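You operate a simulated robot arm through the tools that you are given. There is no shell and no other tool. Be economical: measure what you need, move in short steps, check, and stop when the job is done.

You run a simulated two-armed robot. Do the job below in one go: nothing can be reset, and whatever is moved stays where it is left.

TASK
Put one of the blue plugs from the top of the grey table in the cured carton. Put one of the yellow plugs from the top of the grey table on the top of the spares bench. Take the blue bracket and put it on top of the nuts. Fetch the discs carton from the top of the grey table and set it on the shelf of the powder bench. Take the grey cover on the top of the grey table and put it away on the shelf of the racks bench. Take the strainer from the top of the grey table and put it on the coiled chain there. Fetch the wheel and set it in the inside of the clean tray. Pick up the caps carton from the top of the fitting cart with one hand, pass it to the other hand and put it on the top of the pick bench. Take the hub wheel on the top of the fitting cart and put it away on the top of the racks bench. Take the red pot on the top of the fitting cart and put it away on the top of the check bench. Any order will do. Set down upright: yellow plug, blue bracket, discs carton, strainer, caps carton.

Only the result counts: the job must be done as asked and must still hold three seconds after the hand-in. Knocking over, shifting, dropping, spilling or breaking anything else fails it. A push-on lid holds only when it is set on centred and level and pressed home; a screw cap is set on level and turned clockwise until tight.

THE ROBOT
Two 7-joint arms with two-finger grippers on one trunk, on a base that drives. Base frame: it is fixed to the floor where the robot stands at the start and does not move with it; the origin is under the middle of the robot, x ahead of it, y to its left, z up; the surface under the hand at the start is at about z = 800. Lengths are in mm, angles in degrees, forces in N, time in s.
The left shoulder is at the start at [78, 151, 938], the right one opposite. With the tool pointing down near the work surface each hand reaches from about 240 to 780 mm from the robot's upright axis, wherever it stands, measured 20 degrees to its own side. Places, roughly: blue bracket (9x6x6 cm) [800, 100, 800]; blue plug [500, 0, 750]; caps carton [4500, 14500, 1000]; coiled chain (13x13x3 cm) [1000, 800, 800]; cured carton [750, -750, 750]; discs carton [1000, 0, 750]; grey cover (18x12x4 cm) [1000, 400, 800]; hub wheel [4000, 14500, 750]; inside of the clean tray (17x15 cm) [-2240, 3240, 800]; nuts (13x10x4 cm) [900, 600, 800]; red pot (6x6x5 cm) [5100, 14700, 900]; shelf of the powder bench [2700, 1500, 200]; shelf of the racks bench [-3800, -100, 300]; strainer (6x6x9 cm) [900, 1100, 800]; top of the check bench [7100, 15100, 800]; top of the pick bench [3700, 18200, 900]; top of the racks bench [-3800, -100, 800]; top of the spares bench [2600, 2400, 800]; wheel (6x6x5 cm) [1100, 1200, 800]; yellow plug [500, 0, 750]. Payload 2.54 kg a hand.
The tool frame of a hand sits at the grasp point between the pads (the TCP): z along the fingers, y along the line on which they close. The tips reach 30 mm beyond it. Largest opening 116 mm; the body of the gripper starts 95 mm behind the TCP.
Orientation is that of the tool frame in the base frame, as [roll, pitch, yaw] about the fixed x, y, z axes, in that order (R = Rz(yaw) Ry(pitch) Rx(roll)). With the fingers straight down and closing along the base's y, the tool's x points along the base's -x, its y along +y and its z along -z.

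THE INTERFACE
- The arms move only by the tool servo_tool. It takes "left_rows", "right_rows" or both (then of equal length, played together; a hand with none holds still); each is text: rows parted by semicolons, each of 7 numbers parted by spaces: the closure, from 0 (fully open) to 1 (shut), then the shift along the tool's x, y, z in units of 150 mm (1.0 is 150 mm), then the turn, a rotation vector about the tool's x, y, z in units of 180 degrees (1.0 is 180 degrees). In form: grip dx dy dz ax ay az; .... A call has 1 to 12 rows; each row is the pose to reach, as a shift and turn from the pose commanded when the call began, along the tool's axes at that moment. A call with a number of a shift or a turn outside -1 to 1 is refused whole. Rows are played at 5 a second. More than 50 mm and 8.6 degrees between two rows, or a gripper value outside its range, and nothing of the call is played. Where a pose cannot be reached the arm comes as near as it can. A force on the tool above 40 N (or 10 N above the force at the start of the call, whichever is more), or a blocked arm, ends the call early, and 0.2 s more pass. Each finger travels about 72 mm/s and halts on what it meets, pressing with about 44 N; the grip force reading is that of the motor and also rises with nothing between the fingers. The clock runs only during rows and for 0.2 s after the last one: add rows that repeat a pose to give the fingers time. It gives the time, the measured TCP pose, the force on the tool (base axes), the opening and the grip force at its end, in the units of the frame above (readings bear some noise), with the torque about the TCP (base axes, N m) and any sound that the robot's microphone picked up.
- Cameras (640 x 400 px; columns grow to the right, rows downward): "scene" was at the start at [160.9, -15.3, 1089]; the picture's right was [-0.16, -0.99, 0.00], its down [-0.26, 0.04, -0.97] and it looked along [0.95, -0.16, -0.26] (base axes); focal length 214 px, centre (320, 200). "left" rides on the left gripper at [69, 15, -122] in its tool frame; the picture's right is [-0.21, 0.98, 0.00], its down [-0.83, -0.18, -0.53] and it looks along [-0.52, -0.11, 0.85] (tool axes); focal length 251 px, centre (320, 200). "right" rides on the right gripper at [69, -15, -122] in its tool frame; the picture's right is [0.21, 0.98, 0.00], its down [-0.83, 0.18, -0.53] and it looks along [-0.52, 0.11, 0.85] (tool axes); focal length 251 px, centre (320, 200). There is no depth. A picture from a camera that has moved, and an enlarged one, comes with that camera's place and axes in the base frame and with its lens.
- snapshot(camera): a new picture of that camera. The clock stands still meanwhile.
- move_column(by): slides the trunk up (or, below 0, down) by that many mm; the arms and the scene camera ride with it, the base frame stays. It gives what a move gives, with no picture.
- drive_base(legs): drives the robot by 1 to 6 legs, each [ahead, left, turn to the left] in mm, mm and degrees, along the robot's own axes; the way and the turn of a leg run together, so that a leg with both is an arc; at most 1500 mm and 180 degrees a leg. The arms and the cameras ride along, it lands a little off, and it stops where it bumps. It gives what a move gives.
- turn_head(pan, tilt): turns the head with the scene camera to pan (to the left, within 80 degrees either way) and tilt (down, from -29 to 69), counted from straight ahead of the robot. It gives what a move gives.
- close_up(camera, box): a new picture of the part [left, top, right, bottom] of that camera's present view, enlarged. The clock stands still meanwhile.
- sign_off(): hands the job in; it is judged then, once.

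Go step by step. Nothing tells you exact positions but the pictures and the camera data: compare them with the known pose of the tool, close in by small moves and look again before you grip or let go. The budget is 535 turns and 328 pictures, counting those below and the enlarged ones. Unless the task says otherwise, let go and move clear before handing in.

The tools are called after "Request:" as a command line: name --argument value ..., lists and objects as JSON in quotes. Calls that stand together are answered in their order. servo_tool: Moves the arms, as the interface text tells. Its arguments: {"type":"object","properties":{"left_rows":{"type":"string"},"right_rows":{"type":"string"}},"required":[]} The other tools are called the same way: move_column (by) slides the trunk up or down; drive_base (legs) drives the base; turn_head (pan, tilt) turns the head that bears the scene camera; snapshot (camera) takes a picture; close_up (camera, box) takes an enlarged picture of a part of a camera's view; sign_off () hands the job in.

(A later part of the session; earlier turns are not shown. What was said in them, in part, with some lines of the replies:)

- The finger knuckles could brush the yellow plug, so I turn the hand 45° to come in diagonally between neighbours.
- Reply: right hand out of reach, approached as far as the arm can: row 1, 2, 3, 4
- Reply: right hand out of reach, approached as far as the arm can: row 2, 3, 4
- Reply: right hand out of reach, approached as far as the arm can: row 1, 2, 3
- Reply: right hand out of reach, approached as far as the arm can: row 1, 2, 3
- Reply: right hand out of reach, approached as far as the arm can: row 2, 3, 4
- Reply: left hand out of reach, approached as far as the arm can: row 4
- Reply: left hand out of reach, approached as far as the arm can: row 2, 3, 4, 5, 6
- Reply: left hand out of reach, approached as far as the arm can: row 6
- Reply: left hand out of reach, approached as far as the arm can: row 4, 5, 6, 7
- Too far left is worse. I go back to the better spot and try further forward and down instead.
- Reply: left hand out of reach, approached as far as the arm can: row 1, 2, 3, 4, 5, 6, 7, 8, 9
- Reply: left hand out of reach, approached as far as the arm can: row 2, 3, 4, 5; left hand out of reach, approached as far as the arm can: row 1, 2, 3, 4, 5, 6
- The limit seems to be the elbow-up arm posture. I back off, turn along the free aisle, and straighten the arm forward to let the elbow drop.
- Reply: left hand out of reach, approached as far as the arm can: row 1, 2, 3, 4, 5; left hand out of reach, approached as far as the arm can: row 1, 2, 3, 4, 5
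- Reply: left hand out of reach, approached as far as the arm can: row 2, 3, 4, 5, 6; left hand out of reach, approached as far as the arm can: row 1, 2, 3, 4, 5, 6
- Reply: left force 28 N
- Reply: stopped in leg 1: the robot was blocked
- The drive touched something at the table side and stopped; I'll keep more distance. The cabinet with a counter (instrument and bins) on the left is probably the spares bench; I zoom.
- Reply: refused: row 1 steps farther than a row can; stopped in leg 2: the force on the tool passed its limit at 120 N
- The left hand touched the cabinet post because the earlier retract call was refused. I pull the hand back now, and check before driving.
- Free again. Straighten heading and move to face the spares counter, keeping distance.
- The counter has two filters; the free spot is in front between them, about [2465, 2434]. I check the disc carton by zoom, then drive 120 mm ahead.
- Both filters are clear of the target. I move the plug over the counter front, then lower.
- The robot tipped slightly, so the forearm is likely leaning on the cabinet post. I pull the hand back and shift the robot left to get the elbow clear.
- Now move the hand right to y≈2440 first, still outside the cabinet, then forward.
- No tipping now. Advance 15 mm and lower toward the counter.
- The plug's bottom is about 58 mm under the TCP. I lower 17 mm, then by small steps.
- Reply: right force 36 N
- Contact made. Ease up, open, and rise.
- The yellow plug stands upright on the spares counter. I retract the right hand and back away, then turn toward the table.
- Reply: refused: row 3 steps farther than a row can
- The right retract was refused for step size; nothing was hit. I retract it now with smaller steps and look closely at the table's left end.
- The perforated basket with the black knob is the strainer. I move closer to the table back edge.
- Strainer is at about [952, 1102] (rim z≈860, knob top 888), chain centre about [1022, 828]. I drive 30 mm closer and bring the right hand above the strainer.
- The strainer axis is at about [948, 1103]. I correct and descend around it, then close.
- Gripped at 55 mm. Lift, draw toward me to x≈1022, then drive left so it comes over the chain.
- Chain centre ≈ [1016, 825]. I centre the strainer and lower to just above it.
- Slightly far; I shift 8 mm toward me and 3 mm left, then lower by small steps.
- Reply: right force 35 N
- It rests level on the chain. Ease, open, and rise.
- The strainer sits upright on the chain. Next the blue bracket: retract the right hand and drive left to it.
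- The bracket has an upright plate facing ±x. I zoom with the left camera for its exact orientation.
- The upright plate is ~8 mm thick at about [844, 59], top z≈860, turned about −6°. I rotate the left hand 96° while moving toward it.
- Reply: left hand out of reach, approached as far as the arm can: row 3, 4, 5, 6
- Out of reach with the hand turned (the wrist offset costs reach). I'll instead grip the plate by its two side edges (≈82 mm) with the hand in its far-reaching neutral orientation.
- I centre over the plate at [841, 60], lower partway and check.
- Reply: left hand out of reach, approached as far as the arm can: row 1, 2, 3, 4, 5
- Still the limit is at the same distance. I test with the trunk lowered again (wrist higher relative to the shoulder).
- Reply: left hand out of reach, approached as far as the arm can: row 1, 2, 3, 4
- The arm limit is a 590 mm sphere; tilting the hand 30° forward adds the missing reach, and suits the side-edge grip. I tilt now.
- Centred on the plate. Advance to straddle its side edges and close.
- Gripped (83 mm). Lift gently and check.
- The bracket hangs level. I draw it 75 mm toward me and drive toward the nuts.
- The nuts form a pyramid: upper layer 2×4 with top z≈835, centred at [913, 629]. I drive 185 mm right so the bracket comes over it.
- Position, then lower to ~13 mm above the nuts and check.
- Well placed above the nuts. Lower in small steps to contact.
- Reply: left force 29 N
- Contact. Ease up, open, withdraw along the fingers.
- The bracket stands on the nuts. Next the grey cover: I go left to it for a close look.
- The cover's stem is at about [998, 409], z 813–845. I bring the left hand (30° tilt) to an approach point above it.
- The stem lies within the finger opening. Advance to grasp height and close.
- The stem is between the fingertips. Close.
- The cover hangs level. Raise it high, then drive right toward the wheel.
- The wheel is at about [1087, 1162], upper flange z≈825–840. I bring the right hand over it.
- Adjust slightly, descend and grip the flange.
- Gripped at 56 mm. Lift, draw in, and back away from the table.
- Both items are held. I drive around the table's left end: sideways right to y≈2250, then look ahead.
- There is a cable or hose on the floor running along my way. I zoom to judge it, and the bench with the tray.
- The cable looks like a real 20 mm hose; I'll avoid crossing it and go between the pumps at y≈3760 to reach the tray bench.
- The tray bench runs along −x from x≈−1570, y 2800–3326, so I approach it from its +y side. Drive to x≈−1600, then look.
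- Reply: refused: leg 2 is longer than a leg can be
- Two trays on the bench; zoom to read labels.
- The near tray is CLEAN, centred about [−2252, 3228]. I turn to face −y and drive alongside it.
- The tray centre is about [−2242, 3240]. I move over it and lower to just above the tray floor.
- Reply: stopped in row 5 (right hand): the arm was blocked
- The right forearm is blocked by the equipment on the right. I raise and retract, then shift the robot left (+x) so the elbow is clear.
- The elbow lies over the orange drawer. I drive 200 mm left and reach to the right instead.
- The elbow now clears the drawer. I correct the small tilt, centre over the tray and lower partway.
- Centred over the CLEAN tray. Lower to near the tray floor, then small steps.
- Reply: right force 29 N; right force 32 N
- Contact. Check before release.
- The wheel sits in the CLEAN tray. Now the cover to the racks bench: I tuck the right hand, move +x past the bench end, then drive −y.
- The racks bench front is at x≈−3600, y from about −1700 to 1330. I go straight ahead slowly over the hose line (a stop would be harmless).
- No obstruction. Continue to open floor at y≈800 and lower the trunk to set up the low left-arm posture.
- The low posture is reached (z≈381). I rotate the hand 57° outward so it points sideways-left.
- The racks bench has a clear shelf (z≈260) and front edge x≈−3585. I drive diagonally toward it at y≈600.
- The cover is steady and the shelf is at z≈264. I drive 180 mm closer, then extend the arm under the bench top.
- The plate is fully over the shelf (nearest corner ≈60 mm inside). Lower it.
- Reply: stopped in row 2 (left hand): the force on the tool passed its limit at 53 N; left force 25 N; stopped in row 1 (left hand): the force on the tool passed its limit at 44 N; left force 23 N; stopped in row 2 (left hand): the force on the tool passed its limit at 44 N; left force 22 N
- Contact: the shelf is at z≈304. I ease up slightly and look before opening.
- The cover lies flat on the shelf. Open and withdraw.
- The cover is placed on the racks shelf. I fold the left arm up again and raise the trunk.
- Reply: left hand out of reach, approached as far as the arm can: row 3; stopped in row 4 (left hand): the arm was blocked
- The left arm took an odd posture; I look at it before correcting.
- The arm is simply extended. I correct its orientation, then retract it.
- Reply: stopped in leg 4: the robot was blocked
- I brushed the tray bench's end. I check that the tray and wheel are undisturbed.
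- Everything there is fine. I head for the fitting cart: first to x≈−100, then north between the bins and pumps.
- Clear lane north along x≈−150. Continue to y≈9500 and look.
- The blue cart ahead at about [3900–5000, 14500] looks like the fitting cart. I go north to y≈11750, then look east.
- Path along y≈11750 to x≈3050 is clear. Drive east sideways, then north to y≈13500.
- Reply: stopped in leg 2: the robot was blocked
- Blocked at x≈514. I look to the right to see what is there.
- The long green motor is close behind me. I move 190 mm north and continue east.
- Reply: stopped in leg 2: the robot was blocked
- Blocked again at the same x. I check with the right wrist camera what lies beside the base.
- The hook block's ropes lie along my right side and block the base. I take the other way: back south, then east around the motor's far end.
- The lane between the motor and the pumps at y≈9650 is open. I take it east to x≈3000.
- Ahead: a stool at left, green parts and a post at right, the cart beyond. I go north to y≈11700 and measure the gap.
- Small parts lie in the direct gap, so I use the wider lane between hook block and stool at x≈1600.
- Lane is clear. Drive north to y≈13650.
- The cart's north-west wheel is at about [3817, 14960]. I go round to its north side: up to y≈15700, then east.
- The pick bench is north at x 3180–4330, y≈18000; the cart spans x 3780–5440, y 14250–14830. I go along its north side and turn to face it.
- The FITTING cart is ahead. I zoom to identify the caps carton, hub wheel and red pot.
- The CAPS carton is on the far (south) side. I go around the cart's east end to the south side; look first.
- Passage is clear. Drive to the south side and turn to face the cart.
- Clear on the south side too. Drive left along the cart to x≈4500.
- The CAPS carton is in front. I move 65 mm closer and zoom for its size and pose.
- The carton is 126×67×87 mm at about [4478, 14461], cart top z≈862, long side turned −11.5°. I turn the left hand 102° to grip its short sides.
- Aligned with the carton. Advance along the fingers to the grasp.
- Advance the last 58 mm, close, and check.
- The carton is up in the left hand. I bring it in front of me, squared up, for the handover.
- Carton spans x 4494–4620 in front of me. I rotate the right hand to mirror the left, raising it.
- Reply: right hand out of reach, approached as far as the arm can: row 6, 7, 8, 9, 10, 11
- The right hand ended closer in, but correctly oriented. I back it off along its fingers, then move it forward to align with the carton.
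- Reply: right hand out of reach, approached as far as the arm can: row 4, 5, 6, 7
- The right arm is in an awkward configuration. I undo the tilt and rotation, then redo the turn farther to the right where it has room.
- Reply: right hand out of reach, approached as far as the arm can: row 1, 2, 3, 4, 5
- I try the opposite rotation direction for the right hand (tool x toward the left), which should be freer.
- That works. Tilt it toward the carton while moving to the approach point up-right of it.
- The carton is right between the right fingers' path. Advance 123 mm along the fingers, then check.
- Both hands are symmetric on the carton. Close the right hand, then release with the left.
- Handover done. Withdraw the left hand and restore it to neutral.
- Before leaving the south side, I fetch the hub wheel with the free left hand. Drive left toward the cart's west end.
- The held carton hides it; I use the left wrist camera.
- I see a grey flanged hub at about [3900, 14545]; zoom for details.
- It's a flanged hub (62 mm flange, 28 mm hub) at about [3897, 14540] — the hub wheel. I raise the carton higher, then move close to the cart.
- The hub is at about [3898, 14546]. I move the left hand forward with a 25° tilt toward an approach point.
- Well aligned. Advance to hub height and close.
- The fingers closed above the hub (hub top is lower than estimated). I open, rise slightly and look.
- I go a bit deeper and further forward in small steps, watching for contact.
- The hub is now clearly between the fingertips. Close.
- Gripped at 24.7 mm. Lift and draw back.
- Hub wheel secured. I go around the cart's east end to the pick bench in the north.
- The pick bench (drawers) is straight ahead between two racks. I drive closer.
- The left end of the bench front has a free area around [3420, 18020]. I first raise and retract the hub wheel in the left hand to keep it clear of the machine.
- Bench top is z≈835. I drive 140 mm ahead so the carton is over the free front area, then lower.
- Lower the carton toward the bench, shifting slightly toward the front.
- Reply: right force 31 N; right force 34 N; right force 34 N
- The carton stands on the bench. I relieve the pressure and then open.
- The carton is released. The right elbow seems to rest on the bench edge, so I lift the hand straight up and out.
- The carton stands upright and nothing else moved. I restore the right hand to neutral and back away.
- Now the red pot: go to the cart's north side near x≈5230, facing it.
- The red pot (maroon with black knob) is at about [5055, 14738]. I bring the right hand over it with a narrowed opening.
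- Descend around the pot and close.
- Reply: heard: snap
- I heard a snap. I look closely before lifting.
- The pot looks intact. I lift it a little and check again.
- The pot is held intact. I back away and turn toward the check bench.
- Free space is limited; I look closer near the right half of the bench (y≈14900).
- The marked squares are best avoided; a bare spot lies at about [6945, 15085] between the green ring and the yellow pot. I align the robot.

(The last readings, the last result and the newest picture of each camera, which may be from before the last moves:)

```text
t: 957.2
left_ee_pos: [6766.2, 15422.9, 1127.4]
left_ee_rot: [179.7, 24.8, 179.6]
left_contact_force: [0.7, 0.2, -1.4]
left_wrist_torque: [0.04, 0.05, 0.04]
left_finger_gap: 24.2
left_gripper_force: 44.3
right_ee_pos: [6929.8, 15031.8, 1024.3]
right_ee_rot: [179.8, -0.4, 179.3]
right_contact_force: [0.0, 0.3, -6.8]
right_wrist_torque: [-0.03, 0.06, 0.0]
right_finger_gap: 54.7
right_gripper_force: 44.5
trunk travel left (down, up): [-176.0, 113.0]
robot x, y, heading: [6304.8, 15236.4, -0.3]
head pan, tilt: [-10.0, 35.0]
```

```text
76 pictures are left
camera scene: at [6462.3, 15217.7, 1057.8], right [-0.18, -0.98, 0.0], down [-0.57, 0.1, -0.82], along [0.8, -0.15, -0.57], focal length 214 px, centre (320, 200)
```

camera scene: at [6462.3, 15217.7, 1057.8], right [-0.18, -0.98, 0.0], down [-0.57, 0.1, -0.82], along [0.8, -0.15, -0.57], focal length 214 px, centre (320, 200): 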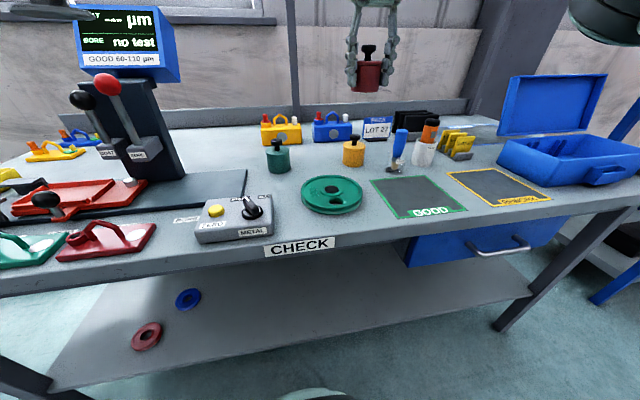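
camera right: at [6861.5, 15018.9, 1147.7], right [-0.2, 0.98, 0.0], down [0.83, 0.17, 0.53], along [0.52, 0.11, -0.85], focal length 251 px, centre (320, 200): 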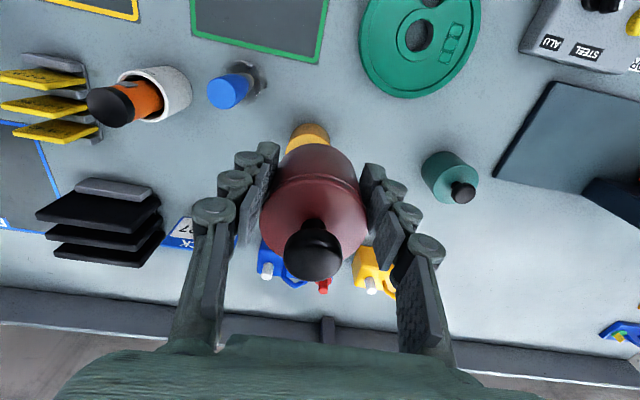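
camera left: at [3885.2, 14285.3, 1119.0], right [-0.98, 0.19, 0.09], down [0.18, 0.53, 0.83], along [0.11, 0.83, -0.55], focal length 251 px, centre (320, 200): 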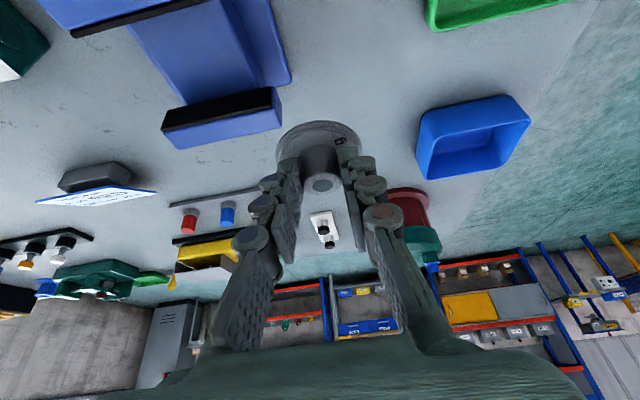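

Triangulated: yellow pot [6965, 15030], teal pot [6990, 15231], ring [6833, 15122]; the free spot is [6968, 15130]. I advance 38 mm and move the pot over it.

Request:
drive_base --legs '[[38, 0, 0]]'

Request:
servo_tool --right_rows "0.65 0 0.22 0 0 0 0;0.65 0 0.44 0 0 0 0;0.65 0 0.65 0 0 0 0;0.65 0 0.65 0.2 0 0 0;0.65 0 0.65 0.4 0 0 0;0.65 0 0.65 0.4 0 0 0"

Request:
snapshot --camera "right"

Request:
close_up --camera "scene" --box '[230, 60, 430, 230]'

```text
t: 958.0
left_ee_pos: [6804.7, 15422.9, 1126.9]
left_ee_rot: [179.7, 24.8, 179.7]
left_contact_force: [0.8, -0.7, -3.7]
left_wrist_torque: [0.01, 0.04, 0.02]
left_finger_gap: 24.4
left_gripper_force: 44.4
right_ee_pos: [6968.7, 15032.9, 1024.9]
right_ee_rot: [179.9, -0.4, 179.4]
right_contact_force: [0.7, 0.7, -7.0]
right_wrist_torque: [-0.03, 0.13, 0.05]
right_finger_gap: 54.7
right_gripper_force: 43.6
trunk travel left (down, up): [-176.0, 113.0]
robot x, y, heading: [6342.9, 15237.1, -0.3]
head pan, tilt: [-10.0, 35.0]
```

```text
t: 959.5
left_ee_pos: [6804.0, 15424.1, 1127.9]
left_ee_rot: [179.9, 24.7, 179.7]
left_contact_force: [-0.3, 0.4, -2.0]
left_wrist_torque: [0.0, 0.04, 0.02]
left_finger_gap: 24.3
left_gripper_force: 43.9
right_ee_pos: [6970.1, 15127.5, 966.2]
right_ee_rot: [179.8, -0.4, 179.2]
right_contact_force: [0.0, 0.1, -6.4]
right_wrist_torque: [0.01, 0.1, 0.02]
right_finger_gap: 54.9
right_gripper_force: 44.2
trunk travel left (down, up): [-176.0, 113.0]
robot x, y, heading: [6343.8, 15231.5, -0.4]
head pan, tilt: [-10.0, 35.0]
```

```text
75 pictures are left
camera right: at [6901.8, 15113.7, 1088.9], right [-0.2, 0.98, 0.0], down [0.83, 0.17, 0.53], along [0.52, 0.11, -0.85], focal length 251 px, centre (320, 200)
```

right: 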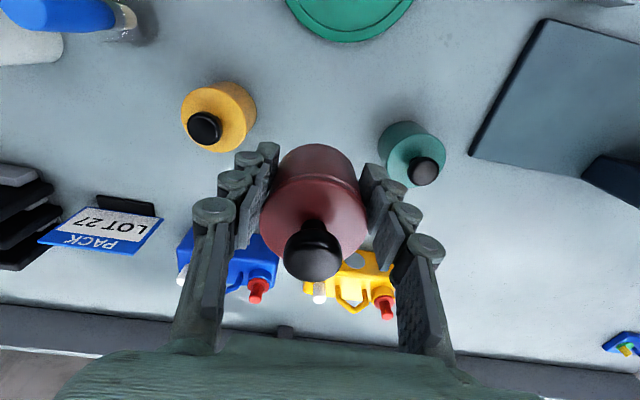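

```text
2.35 times, centred on (330, 145) of scene
camera zoom: at [6500.5, 15217.7, 1058.0], right [-0.18, -0.98, 0.0], down [-0.56, 0.1, -0.82], along [0.81, -0.15, -0.57], focal length 505 px, centre (296, 329)
```

zoom: 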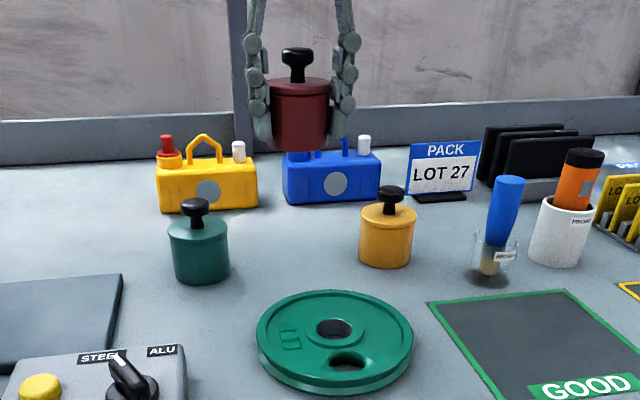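

The two neighbouring pots leave little room for the fingers, so I rotate the hand 90° to close along x.

Request:
servo_tool --right_rows "0.65 0 0 0 0 0 0.0455;0.65 0 0 0 0 0 0.091;0.65 0 0 0 0 0 0.137;0.65 0 0 0 0 0 0.182;0.65 0 0 0 0 0 0.228;0.65 0 0 0 0 0 0.273;0.65 0 0 0 0 0 0.319;0.65 0 0 0 0 0 0.364;0.65 0 0 0 0 0 0.41;0.65 0 0 0 0 0 0.455;0.65 0 0 0 0 0 0.5"

Request:
snapshot --camera "right"

```text
t: 961.9
left_ee_pos: [6803.2, 15423.3, 1128.0]
left_ee_rot: [179.9, 24.8, 179.6]
left_contact_force: [0.4, -0.5, -1.7]
left_wrist_torque: [0.03, 0.04, 0.0]
left_finger_gap: 24.7
left_gripper_force: 44.0
right_ee_pos: [6969.5, 15129.9, 964.3]
right_ee_rot: [-179.6, -0.1, 89.3]
right_contact_force: [-0.3, 0.1, -6.5]
right_wrist_torque: [0.09, 0.0, 0.01]
right_finger_gap: 54.6
right_gripper_force: 43.6
trunk travel left (down, up): [-176.0, 113.0]
robot x, y, heading: [6346.8, 15232.8, 0.2]
head pan, tilt: [-10.0, 35.0]
```

```text
73 pictures are left
camera right: at [6955.7, 15199.9, 1087.0], right [0.98, 0.2, -0.01], down [0.17, -0.83, 0.53], along [0.1, -0.52, -0.85], focal length 251 px, centre (320, 200)
```

right: 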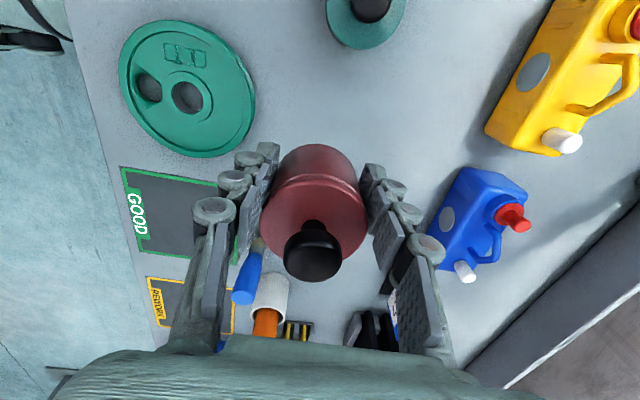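

Clear on all sides. Lower the pot.

Request:
servo_tool --right_rows "0.65 0 0 0.25 0 0 0;0.65 0 0 0.5 0 0 0;0.65 0 0 0.7 0 0 0;0.65 0 0 0.7 0 0 0"

Request:
servo_tool --right_rows "0.65 0 0 0.03 0 0 0;0.65 0 0 0.06 0 0 0;0.65 0 0 0.06 0 0 0"

Request:
close_up --camera "scene" --box '[230, 60, 430, 230]'

```text
t: 962.9
left_ee_pos: [6804.5, 15425.2, 1127.8]
left_ee_rot: [179.8, 24.9, 179.6]
left_contact_force: [0.3, 0.1, -1.8]
left_wrist_torque: [-0.03, 0.02, 0.0]
left_finger_gap: 24.5
left_gripper_force: 43.4
right_ee_pos: [6963.8, 15129.4, 859.4]
right_ee_rot: [-179.6, -0.1, 89.3]
right_contact_force: [-0.2, 0.2, -7.0]
right_wrist_torque: [0.09, -0.03, -0.01]
right_finger_gap: 54.9
right_gripper_force: 43.8
trunk travel left (down, up): [-176.0, 113.0]
robot x, y, heading: [6342.1, 15236.3, -0.3]
head pan, tilt: [-10.0, 35.0]
```

```text
t: 963.6
left_ee_pos: [6803.7, 15423.4, 1127.7]
left_ee_rot: [179.8, 24.9, 179.7]
left_contact_force: [0.7, 0.4, -2.2]
left_wrist_torque: [-0.02, 0.0, -0.03]
left_finger_gap: 24.4
left_gripper_force: 44.3
right_ee_pos: [6967.2, 15131.0, 850.6]
right_ee_rot: [-179.6, -0.1, 89.4]
right_contact_force: [0.4, -0.6, -6.2]
right_wrist_torque: [0.1, 0.02, 0.0]
right_finger_gap: 54.8
right_gripper_force: 43.8
trunk travel left (down, up): [-176.0, 113.0]
robot x, y, heading: [6344.8, 15233.0, -0.5]
head pan, tilt: [-10.0, 35.0]
```

```text
2.35 times, centred on (330, 145) of scene
camera zoom: at [6500.6, 15217.6, 1057.9], right [-0.18, -0.98, 0.0], down [-0.56, 0.1, -0.82], along [0.81, -0.15, -0.57], focal length 505 px, centre (296, 329)
```

zoom: 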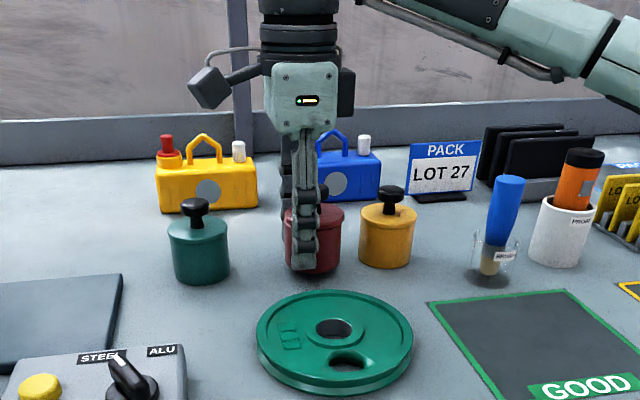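

Request:
servo_tool --right_rows "0.65 0 0 0.02 0 0 0;0.65 0 0 0.035 0 0 0;0.65 0 0 0.035 0 0 0"

Request:
servo_tool --right_rows "0.65 0 0 0.015 0 0 0;0.65 0 0 0.03 0 0 0;0.65 0 0 0.03 0 0 0"

Request:
servo_tool --right_rows "0.65 0 0 0.01 0 0 0;0.65 0 0 0.02 0 0 0;0.65 0 0 0.02 0 0 0"

```text
t: 964.5
left_ee_pos: [6803.6, 15424.1, 1127.1]
left_ee_rot: [179.7, 24.8, 179.6]
left_contact_force: [0.3, 0.5, -3.5]
left_wrist_torque: [-0.01, 0.06, 0.0]
left_finger_gap: 24.5
left_gripper_force: 43.5
right_ee_pos: [6967.7, 15129.4, 845.9]
right_ee_rot: [-179.6, -0.1, 89.4]
right_contact_force: [0.4, 0.1, -6.4]
right_wrist_torque: [0.06, 0.01, 0.01]
right_finger_gap: 55.0
right_gripper_force: 43.8
trunk travel left (down, up): [-176.0, 113.0]
robot x, y, heading: [6343.7, 15235.4, -0.5]
head pan, tilt: [-10.0, 35.0]
```

```text
t: 965.2
left_ee_pos: [6803.9, 15424.6, 1127.3]
left_ee_rot: [179.7, 24.9, 179.7]
left_contact_force: [-0.3, 0.1, -1.5]
left_wrist_torque: [0.01, 0.04, -0.02]
left_finger_gap: 24.5
left_gripper_force: 43.9
right_ee_pos: [6966.9, 15131.7, 840.8]
right_ee_rot: [-179.6, -0.2, 89.4]
right_contact_force: [0.4, -0.8, -6.8]
right_wrist_torque: [0.14, 0.0, -0.01]
right_finger_gap: 54.5
right_gripper_force: 44.5
trunk travel left (down, up): [-176.0, 113.0]
robot x, y, heading: [6343.8, 15234.1, -0.3]
head pan, tilt: [-10.0, 35.0]
```

```text
t: 966.0
left_ee_pos: [6802.9, 15423.7, 1128.6]
left_ee_rot: [179.7, 24.8, 179.7]
left_contact_force: [-0.7, -0.2, -1.7]
left_wrist_torque: [-0.02, -0.01, -0.01]
left_finger_gap: 24.3
left_gripper_force: 44.1
right_ee_pos: [6968.0, 15131.0, 839.1]
right_ee_rot: [-179.7, 0.0, 89.3]
right_contact_force: [-1.2, -1.5, 0.5]
right_wrist_torque: [-0.04, -0.12, -0.06]
right_finger_gap: 54.9
right_gripper_force: 43.6
trunk travel left (down, up): [-176.0, 113.0]
robot x, y, heading: [6345.8, 15234.9, -0.3]
head pan, tilt: [-10.0, 35.0]
```

Contact; the weight is carried. Open and rise.

Request:
servo_tool --right_rows "0.5 0 0 0 0 0 0;0.35 0 0 0 0 0 0;0.28 0 0 0 0 0 0;0.28 0 0 0 0 0 0;0.28 0 0 -0.15 0 0 0;0.28 0 0 -0.4 0 0 0;0.28 0 0 -0.7 0 0 0;0.28 0 0 -1 0 0 0"

Request:
close_up --camera "scene" --box '[230, 60, 430, 230]'

```text
t: 967.9
left_ee_pos: [6803.1, 15424.1, 1128.9]
left_ee_rot: [179.9, 24.8, 179.7]
left_contact_force: [-0.5, 0.7, -1.9]
left_wrist_torque: [0.04, 0.03, -0.01]
left_finger_gap: 24.5
left_gripper_force: 43.8
right_ee_pos: [6968.8, 15130.8, 986.6]
right_ee_rot: [-179.7, 0.0, 89.3]
right_contact_force: [0.2, -0.3, 0.6]
right_wrist_torque: [-0.01, -0.08, -0.01]
right_finger_gap: 83.3
right_gripper_force: 0.0
trunk travel left (down, up): [-176.0, 113.0]
robot x, y, heading: [6345.5, 15231.2, -0.3]
head pan, tilt: [-10.0, 35.0]
```

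```text
2.35 times, centred on (330, 145) of scene
camera zoom: at [6499.7, 15217.9, 1058.1], right [-0.18, -0.98, 0.0], down [-0.56, 0.1, -0.82], along [0.81, -0.15, -0.57], focal length 505 px, centre (296, 329)
```

zoom: 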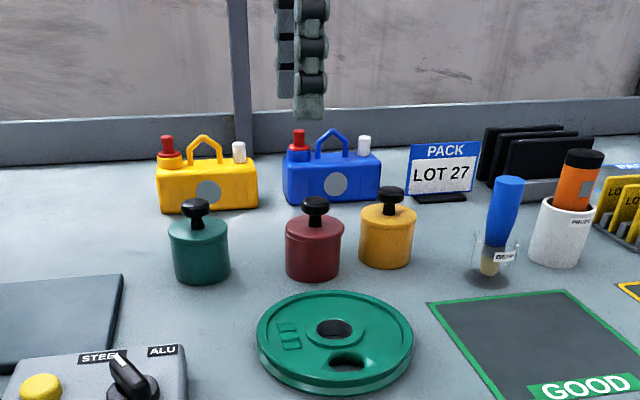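

The red pot stands well on the check bench. Now the long way back with the hub wheel: I retract, restore the right hand, and drive along the cart's north side westward.

Request:
drive_base --legs '[[-300, 0, 0.3], [0, 0, 90], [520, 0, 0]]'

Request:
servo_tool --right_rows "0 0 0 -0.05 0 0 -0.0455;0 0 0 -0.1 0 0 -0.091;0 0 0 -0.15 0 0 -0.137;0 0 0 -0.2 0 0 -0.182;0 0 0 -0.25 0 0 -0.228;0 0 0 -0.3 0 0 -0.273;0 0 0 -0.3 0 0 -0.319;0 0 0 -0.3 0 0 -0.364;0 0 0 -0.3 0 0 -0.41;0 0 0 -0.3 0 0 -0.455;0 0 0 -0.3 0 0 -0.5"

Request:
drive_base --legs '[[0, 1450, 0], [0, 1450, 0], [0, 1450, 0]]'

```text
t: 976.5
left_ee_pos: [5849.9, 16220.5, 1127.2]
left_ee_rot: [179.9, 24.7, -89.4]
left_contact_force: [0.1, 0.6, -1.8]
left_wrist_torque: [-0.03, 0.0, 0.0]
left_finger_gap: 24.4
left_gripper_force: 43.7
right_ee_pos: [6141.2, 16391.1, 986.8]
right_ee_rot: [-179.7, -0.1, -179.7]
right_contact_force: [0.5, -0.1, -0.6]
right_wrist_torque: [-0.04, 0.02, 0.0]
right_finger_gap: 83.3
right_gripper_force: 0.0
trunk travel left (down, up): [-176.0, 113.0]
robot x, y, heading: [6050.8, 15761.9, 90.8]
head pan, tilt: [-10.0, 35.0]
```

```text
t: 978.9
left_ee_pos: [5850.1, 16221.2, 1127.4]
left_ee_rot: [179.8, 24.9, -89.4]
left_contact_force: [0.4, 0.6, -1.8]
left_wrist_torque: [-0.04, 0.01, -0.04]
left_finger_gap: 24.4
left_gripper_force: 44.0
right_ee_pos: [6140.8, 16390.9, 1030.9]
right_ee_rot: [179.9, -0.3, -89.6]
right_contact_force: [-0.4, -0.3, 0.7]
right_wrist_torque: [-0.01, 0.0, -0.01]
right_finger_gap: 116.3
right_gripper_force: 0.1
trunk travel left (down, up): [-176.0, 113.0]
robot x, y, heading: [6043.1, 15767.7, 90.7]
head pan, tilt: [-10.0, 35.0]
```

```text
t: 1021.0
left_ee_pos: [1436.2, 16257.3, 1128.1]
left_ee_rot: [179.9, 24.8, -90.4]
left_contact_force: [0.1, 0.5, -1.7]
left_wrist_torque: [-0.03, -0.01, 0.04]
left_finger_gap: 24.5
left_gripper_force: 44.0
right_ee_pos: [1729.2, 16422.1, 1031.1]
right_ee_rot: [179.9, -0.3, -90.6]
right_contact_force: [-0.1, 0.3, 0.4]
right_wrist_torque: [0.01, 0.0, -0.01]
right_finger_gap: 116.0
right_gripper_force: 0.0
trunk travel left (down, up): [-176.0, 113.0]
robot x, y, heading: [1625.3, 15795.7, 89.2]
head pan, tilt: [-10.0, 35.0]
```

Request:
drive_base --legs '[[0, 50, 0.8], [-1050, 0, 0], [-1050, 0, 0]]'

```text
t: 1032.1
left_ee_pos: [1426.3, 14165.0, 1127.2]
left_ee_rot: [179.8, 24.9, -86.3]
left_contact_force: [-0.2, 0.4, -1.3]
left_wrist_torque: [-0.02, 0.02, 0.01]
left_finger_gap: 24.5
left_gripper_force: 44.4
right_ee_pos: [1708.0, 14351.8, 1030.4]
right_ee_rot: [179.9, -0.3, -86.6]
right_contact_force: [0.2, -0.4, -0.2]
right_wrist_torque: [0.02, 0.0, -0.03]
right_finger_gap: 115.7
right_gripper_force: 0.1
trunk travel left (down, up): [-176.0, 113.0]
robot x, y, heading: [1648.7, 13722.2, 93.4]
head pan, tilt: [-10.0, 35.0]
```

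Request:
drive_base --legs '[[0, 0, -3.4], [0, 95, 0], [-900, 0, 0]]'

```text
t: 1038.4
left_ee_pos: [1359.1, 13284.4, 1128.0]
left_ee_rot: [179.9, 24.8, -88.2]
left_contact_force: [0.2, -0.2, -1.6]
left_wrist_torque: [0.0, -0.03, 0.01]
left_finger_gap: 24.2
left_gripper_force: 43.8
right_ee_pos: [1646.7, 13460.7, 1030.4]
right_ee_rot: [179.9, -0.3, -88.7]
right_contact_force: [0.6, -0.1, -0.3]
right_wrist_torque: [0.0, 0.02, 0.05]
right_finger_gap: 116.1
right_gripper_force: 0.0
trunk travel left (down, up): [-176.0, 113.0]
robot x, y, heading: [1565.5, 12831.6, 91.4]
head pan, tilt: [-10.0, 35.0]
```

Request:
drive_base --legs '[[0, 0, -1.4], [-980, 0, 0], [0, -1200, 0]]'

```text
t: 1055.1
left_ee_pos: [2549.1, 12304.6, 1127.6]
left_ee_rot: [179.8, 24.7, -89.3]
left_contact_force: [-0.6, 0.1, -1.7]
left_wrist_torque: [-0.05, -0.01, 0.01]
left_finger_gap: 24.5
left_gripper_force: 43.7
right_ee_pos: [2839.1, 12477.0, 1031.5]
right_ee_rot: [179.9, -0.3, -89.7]
right_contact_force: [-0.9, -0.2, 0.6]
right_wrist_torque: [0.02, -0.03, 0.01]
right_finger_gap: 115.8
right_gripper_force: 0.0
trunk travel left (down, up): [-176.0, 113.0]
robot x, y, heading: [2746.2, 11848.0, 90.7]
head pan, tilt: [-10.0, 35.0]
```

Request:
drive_base --legs '[[0, 0, -0.7], [-1120, 0, 0], [-1120, 0, 0]]'

Request:
drive_base --legs '[[0, 1450, 0]]'

```text
t: 1066.6
left_ee_pos: [2555.7, 10044.8, 1127.9]
left_ee_rot: [179.8, 24.8, -87.8]
left_contact_force: [0.9, 0.1, -2.3]
left_wrist_torque: [-0.02, -0.01, 0.01]
left_finger_gap: 24.7
left_gripper_force: 44.2
right_ee_pos: [2840.9, 10223.3, 1030.7]
right_ee_rot: [180.0, -0.3, -88.1]
right_contact_force: [-0.7, 0.2, 0.0]
right_wrist_torque: [-0.04, -0.02, -0.01]
right_finger_gap: 115.9
right_gripper_force: 0.1
trunk travel left (down, up): [-176.0, 113.0]
robot x, y, heading: [2764.8, 9593.7, 91.8]
head pan, tilt: [-10.0, 35.0]
```

```text
t: 1080.6
left_ee_pos: [1139.9, 10039.9, 1127.3]
left_ee_rot: [179.8, 24.9, -90.8]
left_contact_force: [0.6, -0.1, -2.2]
left_wrist_torque: [-0.03, 0.0, 0.0]
left_finger_gap: 24.4
left_gripper_force: 44.1
right_ee_pos: [1434.4, 10203.3, 1030.6]
right_ee_rot: [179.8, -0.4, -91.0]
right_contact_force: [-0.1, -0.3, -0.6]
right_wrist_torque: [-0.01, -0.02, -0.01]
right_finger_gap: 116.1
right_gripper_force: 0.0
trunk travel left (down, up): [-176.0, 113.0]
robot x, y, heading: [1324.1, 9579.7, 89.4]
head pan, tilt: [-10.0, 35.0]
```

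Request:
drive_base --legs '[[-40, 0, 0.6], [0, 1490, 0]]'

Request:
drive_base --legs '[[0, 0, 0], [-1300, 0, 0]]'

```text
t: 1095.5
left_ee_pos: [-346.9, 10010.9, 1127.8]
left_ee_rot: [179.8, 24.8, -90.5]
left_contact_force: [-0.3, 0.0, -2.1]
left_wrist_torque: [-0.03, -0.02, 0.0]
left_finger_gap: 24.8
left_gripper_force: 43.3
right_ee_pos: [-52.5, 10176.2, 1030.0]
right_ee_rot: [179.9, -0.4, -90.7]
right_contact_force: [0.2, 1.1, 0.3]
right_wrist_torque: [0.01, -0.01, 0.01]
right_finger_gap: 116.0
right_gripper_force: 0.0
trunk travel left (down, up): [-176.0, 113.0]
robot x, y, heading: [-157.8, 9551.5, 89.5]
head pan, tilt: [-10.0, 35.0]
```

```text
t: 1102.4
left_ee_pos: [-366.4, 8693.3, 1128.1]
left_ee_rot: [179.8, 24.8, -92.3]
left_contact_force: [0.3, 0.5, -1.2]
left_wrist_torque: [-0.04, 0.0, 0.01]
left_finger_gap: 24.4
left_gripper_force: 43.7
right_ee_pos: [-66.6, 8848.6, 1031.4]
right_ee_rot: [180.0, -0.2, -92.5]
right_contact_force: [-0.7, -0.2, 0.0]
right_wrist_torque: [0.01, -0.03, 0.01]
right_finger_gap: 116.1
right_gripper_force: 0.0
trunk travel left (down, up): [-176.0, 113.0]
robot x, y, heading: [-192.9, 8225.5, 87.4]
head pan, tilt: [-10.0, 35.0]
```

Request:
drive_base --legs '[[0, -30, 2.6], [-1250, 0, 0]]'

Request:
drive_base --legs '[[-1250, 0, 0]]'

```text
t: 1109.2
left_ee_pos: [-358.0, 7449.7, 1128.3]
left_ee_rot: [179.8, 24.8, -90.9]
left_contact_force: [0.4, -0.3, -0.7]
left_wrist_torque: [-0.05, 0.02, 0.01]
left_finger_gap: 24.5
left_gripper_force: 43.9
right_ee_pos: [-60.7, 7612.9, 1032.0]
right_ee_rot: [179.9, -0.3, -91.2]
right_contact_force: [0.4, 0.4, 0.3]
right_wrist_torque: [0.01, 0.01, 0.03]
right_finger_gap: 116.1
right_gripper_force: 0.1
trunk travel left (down, up): [-176.0, 113.0]
robot x, y, heading: [-168.0, 6989.4, 89.4]
head pan, tilt: [-10.0, 35.0]
```

```text
t: 1115.4
left_ee_pos: [-374.7, 6224.9, 1126.6]
left_ee_rot: [179.9, 24.8, -90.0]
left_contact_force: [0.1, -1.8, -2.3]
left_wrist_torque: [-0.02, 0.02, 0.01]
left_finger_gap: 24.4
left_gripper_force: 44.1
right_ee_pos: [-80.6, 6391.9, 1031.3]
right_ee_rot: [179.9, -0.2, -90.3]
right_contact_force: [0.7, 0.0, -0.2]
right_wrist_torque: [0.03, 0.0, 0.01]
right_finger_gap: 115.8
right_gripper_force: 0.0
trunk travel left (down, up): [-176.0, 113.0]
robot x, y, heading: [-180.9, 5765.8, 90.1]
head pan, tilt: [-10.0, 35.0]
```

Request:
drive_base --legs '[[-1400, 0, 0], [-600, 800, 0]]'

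Request:
drive_base --legs '[[-1000, 0, 0]]'

```text
t: 1129.9
left_ee_pos: [-1166.7, 4233.4, 1126.7]
left_ee_rot: [179.8, 24.6, -88.1]
left_contact_force: [-0.1, 0.6, -1.8]
left_wrist_torque: [-0.04, -0.01, -0.03]
left_finger_gap: 24.5
left_gripper_force: 43.9
right_ee_pos: [-878.8, 4410.8, 1029.6]
right_ee_rot: [179.9, -0.3, -88.6]
right_contact_force: [0.4, -0.3, 0.3]
right_wrist_torque: [0.01, 0.03, 0.05]
right_finger_gap: 116.2
right_gripper_force: 0.3
trunk travel left (down, up): [-176.0, 113.0]
robot x, y, heading: [-960.5, 3784.7, 91.8]
head pan, tilt: [-10.0, 35.0]
```

```text
t: 1135.1
left_ee_pos: [-1138.0, 3237.6, 1128.9]
left_ee_rot: [179.9, 24.7, -90.7]
left_contact_force: [0.1, 0.3, -2.3]
left_wrist_torque: [-0.05, 0.0, -0.02]
left_finger_gap: 24.5
left_gripper_force: 43.8
right_ee_pos: [-842.4, 3401.5, 1030.9]
right_ee_rot: [-180.0, -0.3, -91.1]
right_contact_force: [0.0, 0.1, 0.1]
right_wrist_torque: [0.0, -0.01, 0.01]
right_finger_gap: 116.0
right_gripper_force: 0.1
trunk travel left (down, up): [-176.0, 113.0]
robot x, y, heading: [-949.3, 2776.1, 89.1]
head pan, tilt: [-10.0, 35.0]
```

Request:
drive_base --legs '[[-1150, 0, 0.9], [-1100, 0, 0], [0, 0, 90], [1400, 0, 0]]'

Request:
turn_head --pan 0 --tilt 20

Request:
snapshot --camera "scene"

```text
t: 1156.7
left_ee_pos: [-2840.8, 488.4, 1128.4]
left_ee_rot: [179.8, 24.7, -6.1]
left_contact_force: [0.4, -0.8, -1.6]
left_wrist_torque: [-0.01, -0.04, -0.03]
left_finger_gap: 24.4
left_gripper_force: 44.0
right_ee_pos: [-2976.2, 797.0, 1031.5]
right_ee_rot: [180.0, -0.3, -6.6]
right_contact_force: [0.7, -1.1, 0.1]
right_wrist_torque: [0.0, 0.0, 0.0]
right_finger_gap: 116.1
right_gripper_force: 0.0
trunk travel left (down, up): [-176.0, 113.0]
robot x, y, heading: [-2360.5, 629.8, 173.8]
head pan, tilt: [-10.0, 35.0]
```

```text
t: 1157.5
left_ee_pos: [-2840.5, 488.5, 1127.3]
left_ee_rot: [179.8, 24.7, -6.0]
left_contact_force: [0.1, -0.8, -2.4]
left_wrist_torque: [-0.02, -0.02, 0.03]
left_finger_gap: 24.6
left_gripper_force: 44.0
right_ee_pos: [-2975.8, 796.9, 1030.9]
right_ee_rot: [179.9, -0.3, -6.5]
right_contact_force: [-0.6, -0.1, 0.1]
right_wrist_torque: [-0.01, -0.01, 0.0]
right_finger_gap: 115.9
right_gripper_force: 0.0
trunk travel left (down, up): [-176.0, 113.0]
robot x, y, heading: [-2365.3, 631.2, 174.1]
head pan, tilt: [0.0, 20.0]
```

```text
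70 pictures are left
camera scene: at [-2523.2, 648.0, 1081.8], right [0.11, 0.99, 0.0], down [0.34, -0.04, -0.94], along [-0.93, 0.1, -0.34], focal length 214 px, centre (320, 200)
```

scene: 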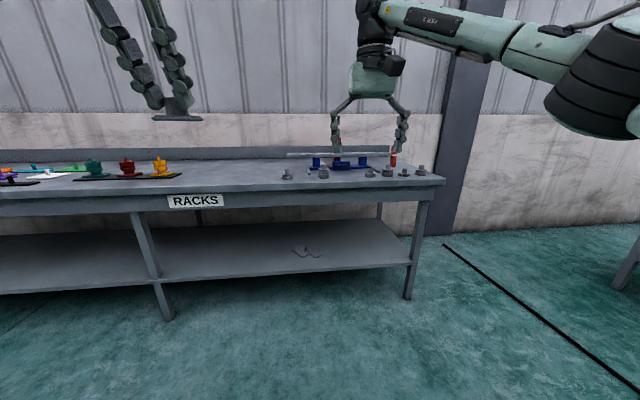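

Request:
close_up --camera "scene" --box '[60, 130, 460, 220]'

Request:
drive_base --legs '[[0, 0, 6], [650, 0, 0]]'

Request:
turn_head --pan 0 --tilt 32

Request:
snapshot --camera "scene"

Request:
snapshot --camera "left"

```text
1.60 times, centred on (260, 175) of scene
camera zoom: at [-2523.2, 648.0, 1081.8], right [0.11, 0.99, 0.0], down [0.34, -0.04, -0.94], along [-0.93, 0.1, -0.34], focal length 343 px, centre (416, 240)
```

zoom: 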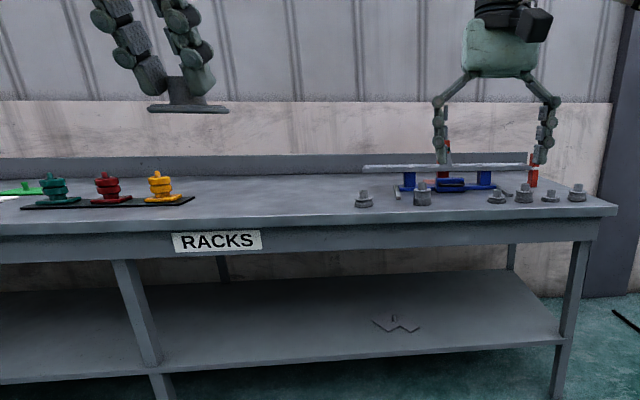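

```text
t: 1161.7
left_ee_pos: [-3487.1, 445.8, 1126.2]
left_ee_rot: [179.8, 24.7, -0.5]
left_contact_force: [-0.3, 0.4, -2.4]
left_wrist_torque: [0.0, -0.04, -0.02]
left_finger_gap: 24.5
left_gripper_force: 43.9
right_ee_pos: [-3652.1, 740.4, 1030.7]
right_ee_rot: [180.0, -0.3, -0.9]
right_contact_force: [-0.1, 0.6, -0.7]
right_wrist_torque: [0.02, 0.01, 0.03]
right_finger_gap: 116.0
right_gripper_force: 0.0
trunk travel left (down, up): [-176.0, 113.0]
robot x, y, heading: [-3024.6, 636.9, 179.1]
head pan, tilt: [0.0, 20.0]
```

```text
t: 1162.4
left_ee_pos: [-3485.9, 446.7, 1127.5]
left_ee_rot: [179.8, 24.7, -0.5]
left_contact_force: [-0.6, -0.2, -1.9]
left_wrist_torque: [-0.02, -0.01, 0.03]
left_finger_gap: 24.5
left_gripper_force: 43.4
right_ee_pos: [-3652.4, 741.1, 1031.2]
right_ee_rot: [180.0, -0.3, -0.9]
right_contact_force: [0.2, 0.0, 0.2]
right_wrist_torque: [-0.01, 0.01, -0.03]
right_finger_gap: 115.9
right_gripper_force: 0.0
trunk travel left (down, up): [-176.0, 113.0]
robot x, y, heading: [-3025.5, 634.4, 179.1]
head pan, tilt: [0.0, 32.0]
```

```text
68 pictures are left
camera scene: at [-3184.0, 636.6, 1062.7], right [0.01, 1.0, 0.0], down [0.53, -0.01, -0.85], along [-0.85, 0.01, -0.53], focal length 214 px, centre (320, 200)
```

scene: 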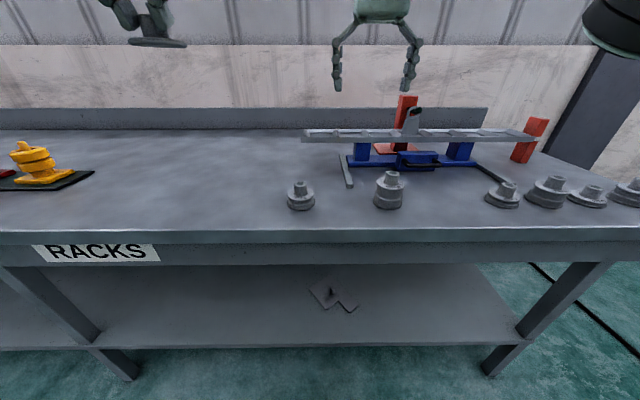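

```text
67 pictures are left
camera left: at [-3371.9, 429.9, 1210.6], right [-0.2, -0.97, 0.09], down [-0.53, 0.19, 0.83], along [-0.83, 0.12, -0.55], focal length 251 px, centre (320, 200)
```

left: 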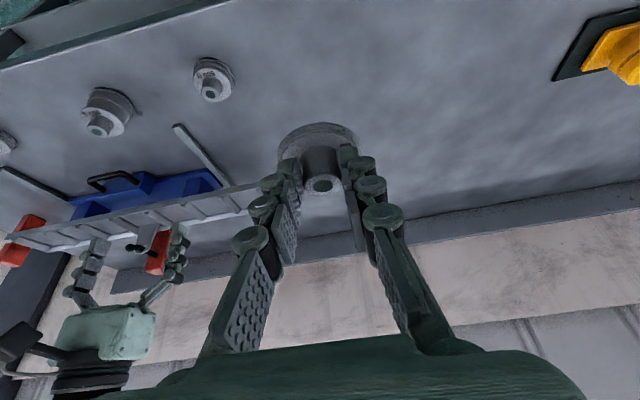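

The racks bench already holds similar grey hubs; there is free space around [−3640, 400]. I move the hub wheel there in two steps.

Request:
servo_tool --left_rows "0.92 -0.04 0.04 0.22 0 0 0;0.92 -0.08 0.08 0.45 0 0 0;0.92 -0.11 0.12 0.67 0 0 0;0.92 -0.15 0.155 0.9 0 0 0"

Request:
servo_tool --left_rows "0.92 -0.04 0.04 0.22 0 0 0;0.92 -0.08 0.08 0.45 0 0 0;0.92 -0.11 0.12 0.67 0 0 0;0.92 -0.15 0.155 0.85 0 0 0;0.92 -0.15 0.155 0.85 0 0 0"

Request:
close_up --camera "scene" --box '[140, 90, 340, 240]'

Request:
snapshot --camera "left"

```text
t: 1163.4
left_ee_pos: [-3563.4, 421.8, 1012.1]
left_ee_rot: [179.8, 24.8, -0.5]
left_contact_force: [-0.1, 0.1, -0.4]
left_wrist_torque: [0.05, -0.03, -0.03]
left_finger_gap: 24.2
left_gripper_force: 44.3
right_ee_pos: [-3650.8, 741.3, 1031.3]
right_ee_rot: [179.9, -0.3, -0.8]
right_contact_force: [0.0, 0.1, -0.1]
right_wrist_torque: [-0.03, 0.02, 0.0]
right_finger_gap: 116.1
right_gripper_force: 0.2
trunk travel left (down, up): [-176.0, 113.0]
robot x, y, heading: [-3031.7, 636.7, 179.3]
head pan, tilt: [0.0, 32.0]
```

```text
t: 1164.6
left_ee_pos: [-3637.3, 399.3, 906.2]
left_ee_rot: [179.8, 24.8, -0.5]
left_contact_force: [-0.3, -0.6, -1.0]
left_wrist_torque: [0.0, -0.05, -0.01]
left_finger_gap: 24.5
left_gripper_force: 43.6
right_ee_pos: [-3652.5, 740.8, 1030.2]
right_ee_rot: [179.9, -0.3, -1.0]
right_contact_force: [-1.1, 0.7, 0.0]
right_wrist_torque: [-0.01, 0.04, -0.03]
right_finger_gap: 116.1
right_gripper_force: 0.0
trunk travel left (down, up): [-176.0, 113.0]
robot x, y, heading: [-3030.3, 631.9, 179.4]
head pan, tilt: [0.0, 32.0]
```

```text
2.67 times, centred on (240, 165) of scene
camera zoom: at [-3184.0, 636.6, 1062.7], right [0.01, 1.0, 0.0], down [0.53, -0.01, -0.85], along [-0.85, 0.01, -0.53], focal length 572 px, centre (533, 293)
```

zoom: 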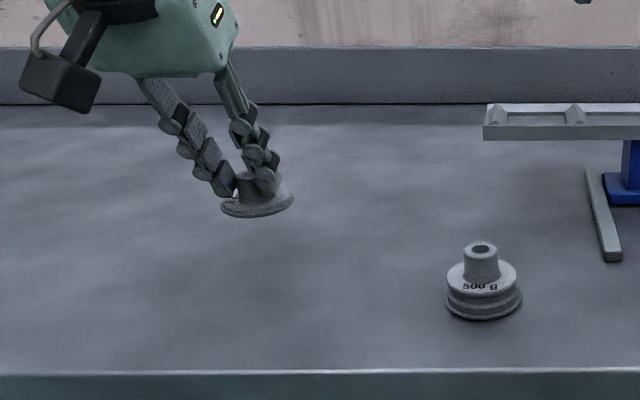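

```text
65 pictures are left
camera left: at [-3522.1, 383.2, 989.3], right [-0.2, -0.97, 0.09], down [-0.53, 0.19, 0.83], along [-0.83, 0.12, -0.55], focal length 251 px, centre (320, 200)
```

left: 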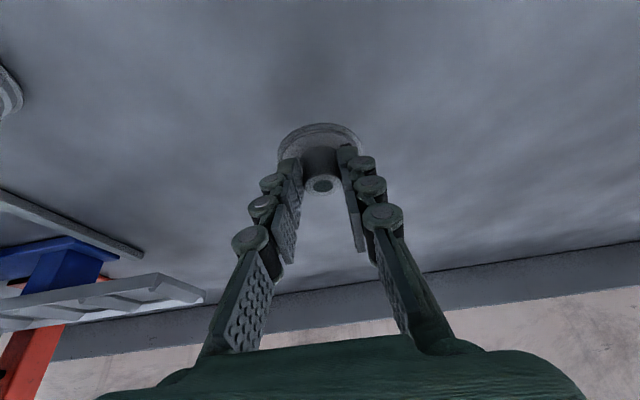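

Clear space below. Lower to contact.

Request:
servo_tool --left_rows "0.92 0.07 0 0.15 0 0 0;0.92 0.14 0 0.3 0 0 0;0.92 0.15 0 0.325 0 0 0;0.92 0.15 0 0.325 0 0 0"

Request:
servo_tool --left_rows "0.92 0.012 0 0.025 0 0 0;0.92 0.02 0 0.042 0 0 0;0.92 0.02 0 0.042 0 0 0"

Request:
servo_tool --left_rows "0.92 0.008 0 0.018 0 0 0;0.92 0.014 0 0.03 0 0 0;0.92 0.014 0 0.03 0 0 0"

```text
t: 1165.6
left_ee_pos: [-3636.4, 400.8, 859.5]
left_ee_rot: [179.9, 25.6, -0.3]
left_contact_force: [-4.8, -4.5, 32.9]
left_wrist_torque: [-0.09, 0.9, 0.07]
left_finger_gap: 25.2
left_gripper_force: 43.7
right_ee_pos: [-3649.5, 742.5, 1033.8]
right_ee_rot: [179.7, -0.1, -0.8]
right_contact_force: [-0.6, -0.3, -1.1]
right_wrist_torque: [0.0, -0.01, 0.04]
right_finger_gap: 116.1
right_gripper_force: 0.0
trunk travel left (down, up): [-176.0, 113.0]
robot x, y, heading: [-3027.7, 634.0, 179.3]
head pan, tilt: [0.0, 32.0]
```

```text
t: 1166.4
left_ee_pos: [-3638.7, 399.8, 858.9]
left_ee_rot: [-179.8, 26.0, -0.3]
left_contact_force: [1.2, 0.2, 13.2]
left_wrist_torque: [-0.13, -0.17, -0.04]
left_finger_gap: 24.2
left_gripper_force: 43.9
right_ee_pos: [-3650.9, 742.4, 1031.7]
right_ee_rot: [179.7, -0.2, -1.0]
right_contact_force: [0.0, 0.2, 0.1]
right_wrist_torque: [0.01, 0.01, 0.0]
right_finger_gap: 115.7
right_gripper_force: 0.1
trunk travel left (down, up): [-176.0, 113.0]
robot x, y, heading: [-3026.5, 639.6, 179.5]
head pan, tilt: [0.0, 32.0]
stopped in row 3 (left hand): the force on the tool passed its limit at 44 N (the readings are from after the stop); the commanded pose is now the measured one
```

```text
t: 1167.2
left_ee_pos: [-3640.1, 400.1, 857.8]
left_ee_rot: [-179.7, 26.8, -0.3]
left_contact_force: [0.1, 0.5, 13.3]
left_wrist_torque: [-0.07, -0.19, 0.02]
left_finger_gap: 24.5
left_gripper_force: 43.7
right_ee_pos: [-3651.0, 741.3, 1031.7]
right_ee_rot: [179.9, -0.1, -0.9]
right_contact_force: [-0.6, 0.0, -0.5]
right_wrist_torque: [-0.01, 0.02, -0.01]
right_finger_gap: 115.9
right_gripper_force: 0.0
trunk travel left (down, up): [-176.0, 113.0]
robot x, y, heading: [-3028.2, 637.6, 179.4]
head pan, tilt: [0.0, 32.0]
stopped in row 3 (left hand): the force on the tool passed its limit at 40 N (the readings are from after the stop); the commanded pose is now the measured one
```

It rests on the bench. Ease up, open and withdraw.

Request:
servo_tool --left_rows "0.92 -0.005 0 -0.01 0 0 0;0.92 -0.005 0 -0.01 0 0 0;0.8 -0.005 0 -0.01 0 0 0;0.65 -0.005 0 -0.01 0 0 0;0.55 -0.005 0 -0.01 0 0 0;0.55 -0.005 0 -0.01 0 0 0;0.55 -0.005 0 -0.2 0 0 0;0.55 -0.005 0 -0.5 0 0 0;0.5 -0.005 0 -0.8 0 0 0"

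Request:
close_up --camera "scene" --box '[140, 90, 340, 240]'

Request:
snapshot --camera "left"

```text
t: 1169.2
left_ee_pos: [-3589.4, 397.9, 965.7]
left_ee_rot: [-179.9, 26.2, -0.2]
left_contact_force: [0.7, 0.1, -0.2]
left_wrist_torque: [-0.01, 0.02, 0.03]
left_finger_gap: 58.2
left_gripper_force: 0.1
right_ee_pos: [-3651.1, 742.4, 1032.6]
right_ee_rot: [179.8, -0.4, -0.9]
right_contact_force: [1.0, -0.3, -0.2]
right_wrist_torque: [0.01, -0.02, -0.01]
right_finger_gap: 116.1
right_gripper_force: 0.0
trunk travel left (down, up): [-176.0, 113.0]
robot x, y, heading: [-3027.0, 633.9, 179.3]
head pan, tilt: [0.0, 32.0]
```

```text
2.67 times, centred on (240, 165) of scene
camera zoom: at [-3183.7, 636.9, 1062.7], right [0.01, 1.0, 0.0], down [0.53, -0.01, -0.85], along [-0.85, 0.01, -0.53], focal length 572 px, centre (533, 293)
```

zoom: 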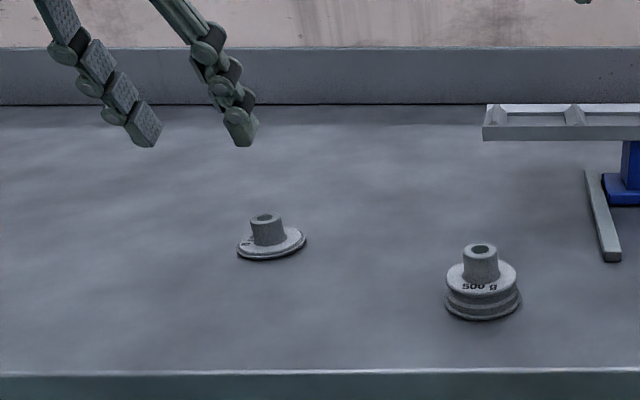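

```text
63 pictures are left
camera left: at [-3471.6, 381.1, 1044.2], right [-0.2, -0.98, 0.09], down [-0.5, 0.18, 0.84], along [-0.84, 0.12, -0.53], focal length 251 px, centre (320, 200)
```

left: 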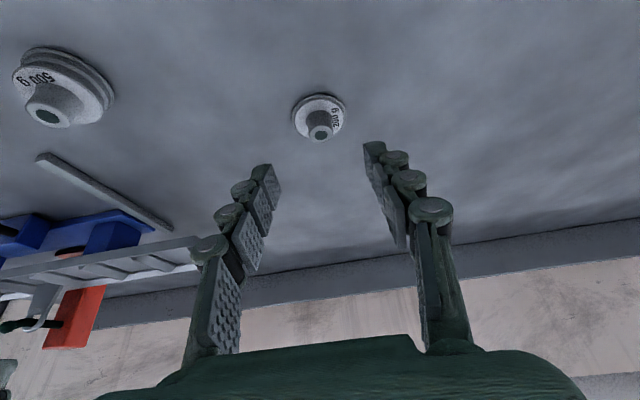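

The hub wheel stands on the racks bench top. I move the hand up and clear, back away, and take one last look.

Request:
servo_tool --left_rows "0.3 0 0 -0.3 0 0 0;0 0 0 -0.6 0 0 0;0 0.1 0 -0.85 0 0 0"

Request:
drive_base --legs '[[-300, 0, 0]]'

Request:
snapshot --camera "scene"

```text
t: 1170.0
left_ee_pos: [-3520.1, 396.2, 1071.6]
left_ee_rot: [-179.7, 26.3, -0.2]
left_contact_force: [-0.6, 0.0, -1.2]
left_wrist_torque: [0.02, 0.0, 0.01]
left_finger_gap: 116.2
left_gripper_force: 0.1
right_ee_pos: [-3651.3, 740.7, 1031.8]
right_ee_rot: [179.8, -0.3, -0.8]
right_contact_force: [-0.4, -0.8, 0.4]
right_wrist_torque: [0.0, 0.05, 0.0]
right_finger_gap: 115.8
right_gripper_force: 0.0
trunk travel left (down, up): [-176.0, 113.0]
robot x, y, heading: [-3025.9, 631.1, 179.4]
head pan, tilt: [0.0, 32.0]
```

```text
t: 1172.1
left_ee_pos: [-3214.7, 393.8, 1072.1]
left_ee_rot: [-179.7, 26.3, -0.2]
left_contact_force: [-1.0, 0.8, 0.4]
left_wrist_torque: [0.02, 0.03, 0.02]
left_finger_gap: 116.1
left_gripper_force: 0.0
right_ee_pos: [-3346.9, 736.8, 1031.0]
right_ee_rot: [179.8, -0.3, -0.9]
right_contact_force: [-1.5, 0.2, -0.8]
right_wrist_torque: [0.02, 0.03, 0.02]
right_finger_gap: 116.0
right_gripper_force: 0.1
trunk travel left (down, up): [-176.0, 113.0]
robot x, y, heading: [-2720.1, 631.5, 179.3]
head pan, tilt: [0.0, 32.0]
```

```text
62 pictures are left
camera scene: at [-2878.5, 633.5, 1062.8], right [0.01, 1.0, 0.0], down [0.53, -0.01, -0.85], along [-0.85, 0.01, -0.53], focal length 214 px, centre (320, 200)
```

scene: 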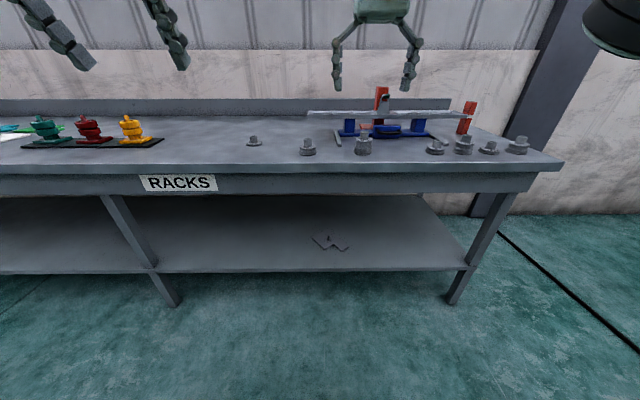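

The hub wheel is on the bench top and the cover is on the shelf below it. Both hands are empty and clear, so I hand the job in.

Request:
sign_off

```text
The job is handed in.
```

I put all ten items where the task asked and handed the job in; I haven't seen the verdict.

Four things may matter to the verdict:

- **Snap sound:** I heard a snap as the gripper closed on the red pot. The pot looked intact when I lifted it and when I set it down, and I don't know what made the sound.
- **Bumps:** The base was stopped several times by contact with something. Once was beside the grey table, once at the tray bench, and twice in the aisle near the ropes on the floor. The left hand also pushed hard (120 N) against the spares cabinet post, and the right forearm leaned on that post. The right arm also pressed on the tray bench equipment and the pick bench. I saw nothing shifted where I looked afterwards, but I didn't re-check every spot.
- **Hub wheel:** I took this to be the grey flanged hub marked "200 g". It was the only wheel-like item near the given position on the cart.
- **Strainer:** I took this to be the perforated basket with the black knob, not the taller ribbed cylinder next to it.
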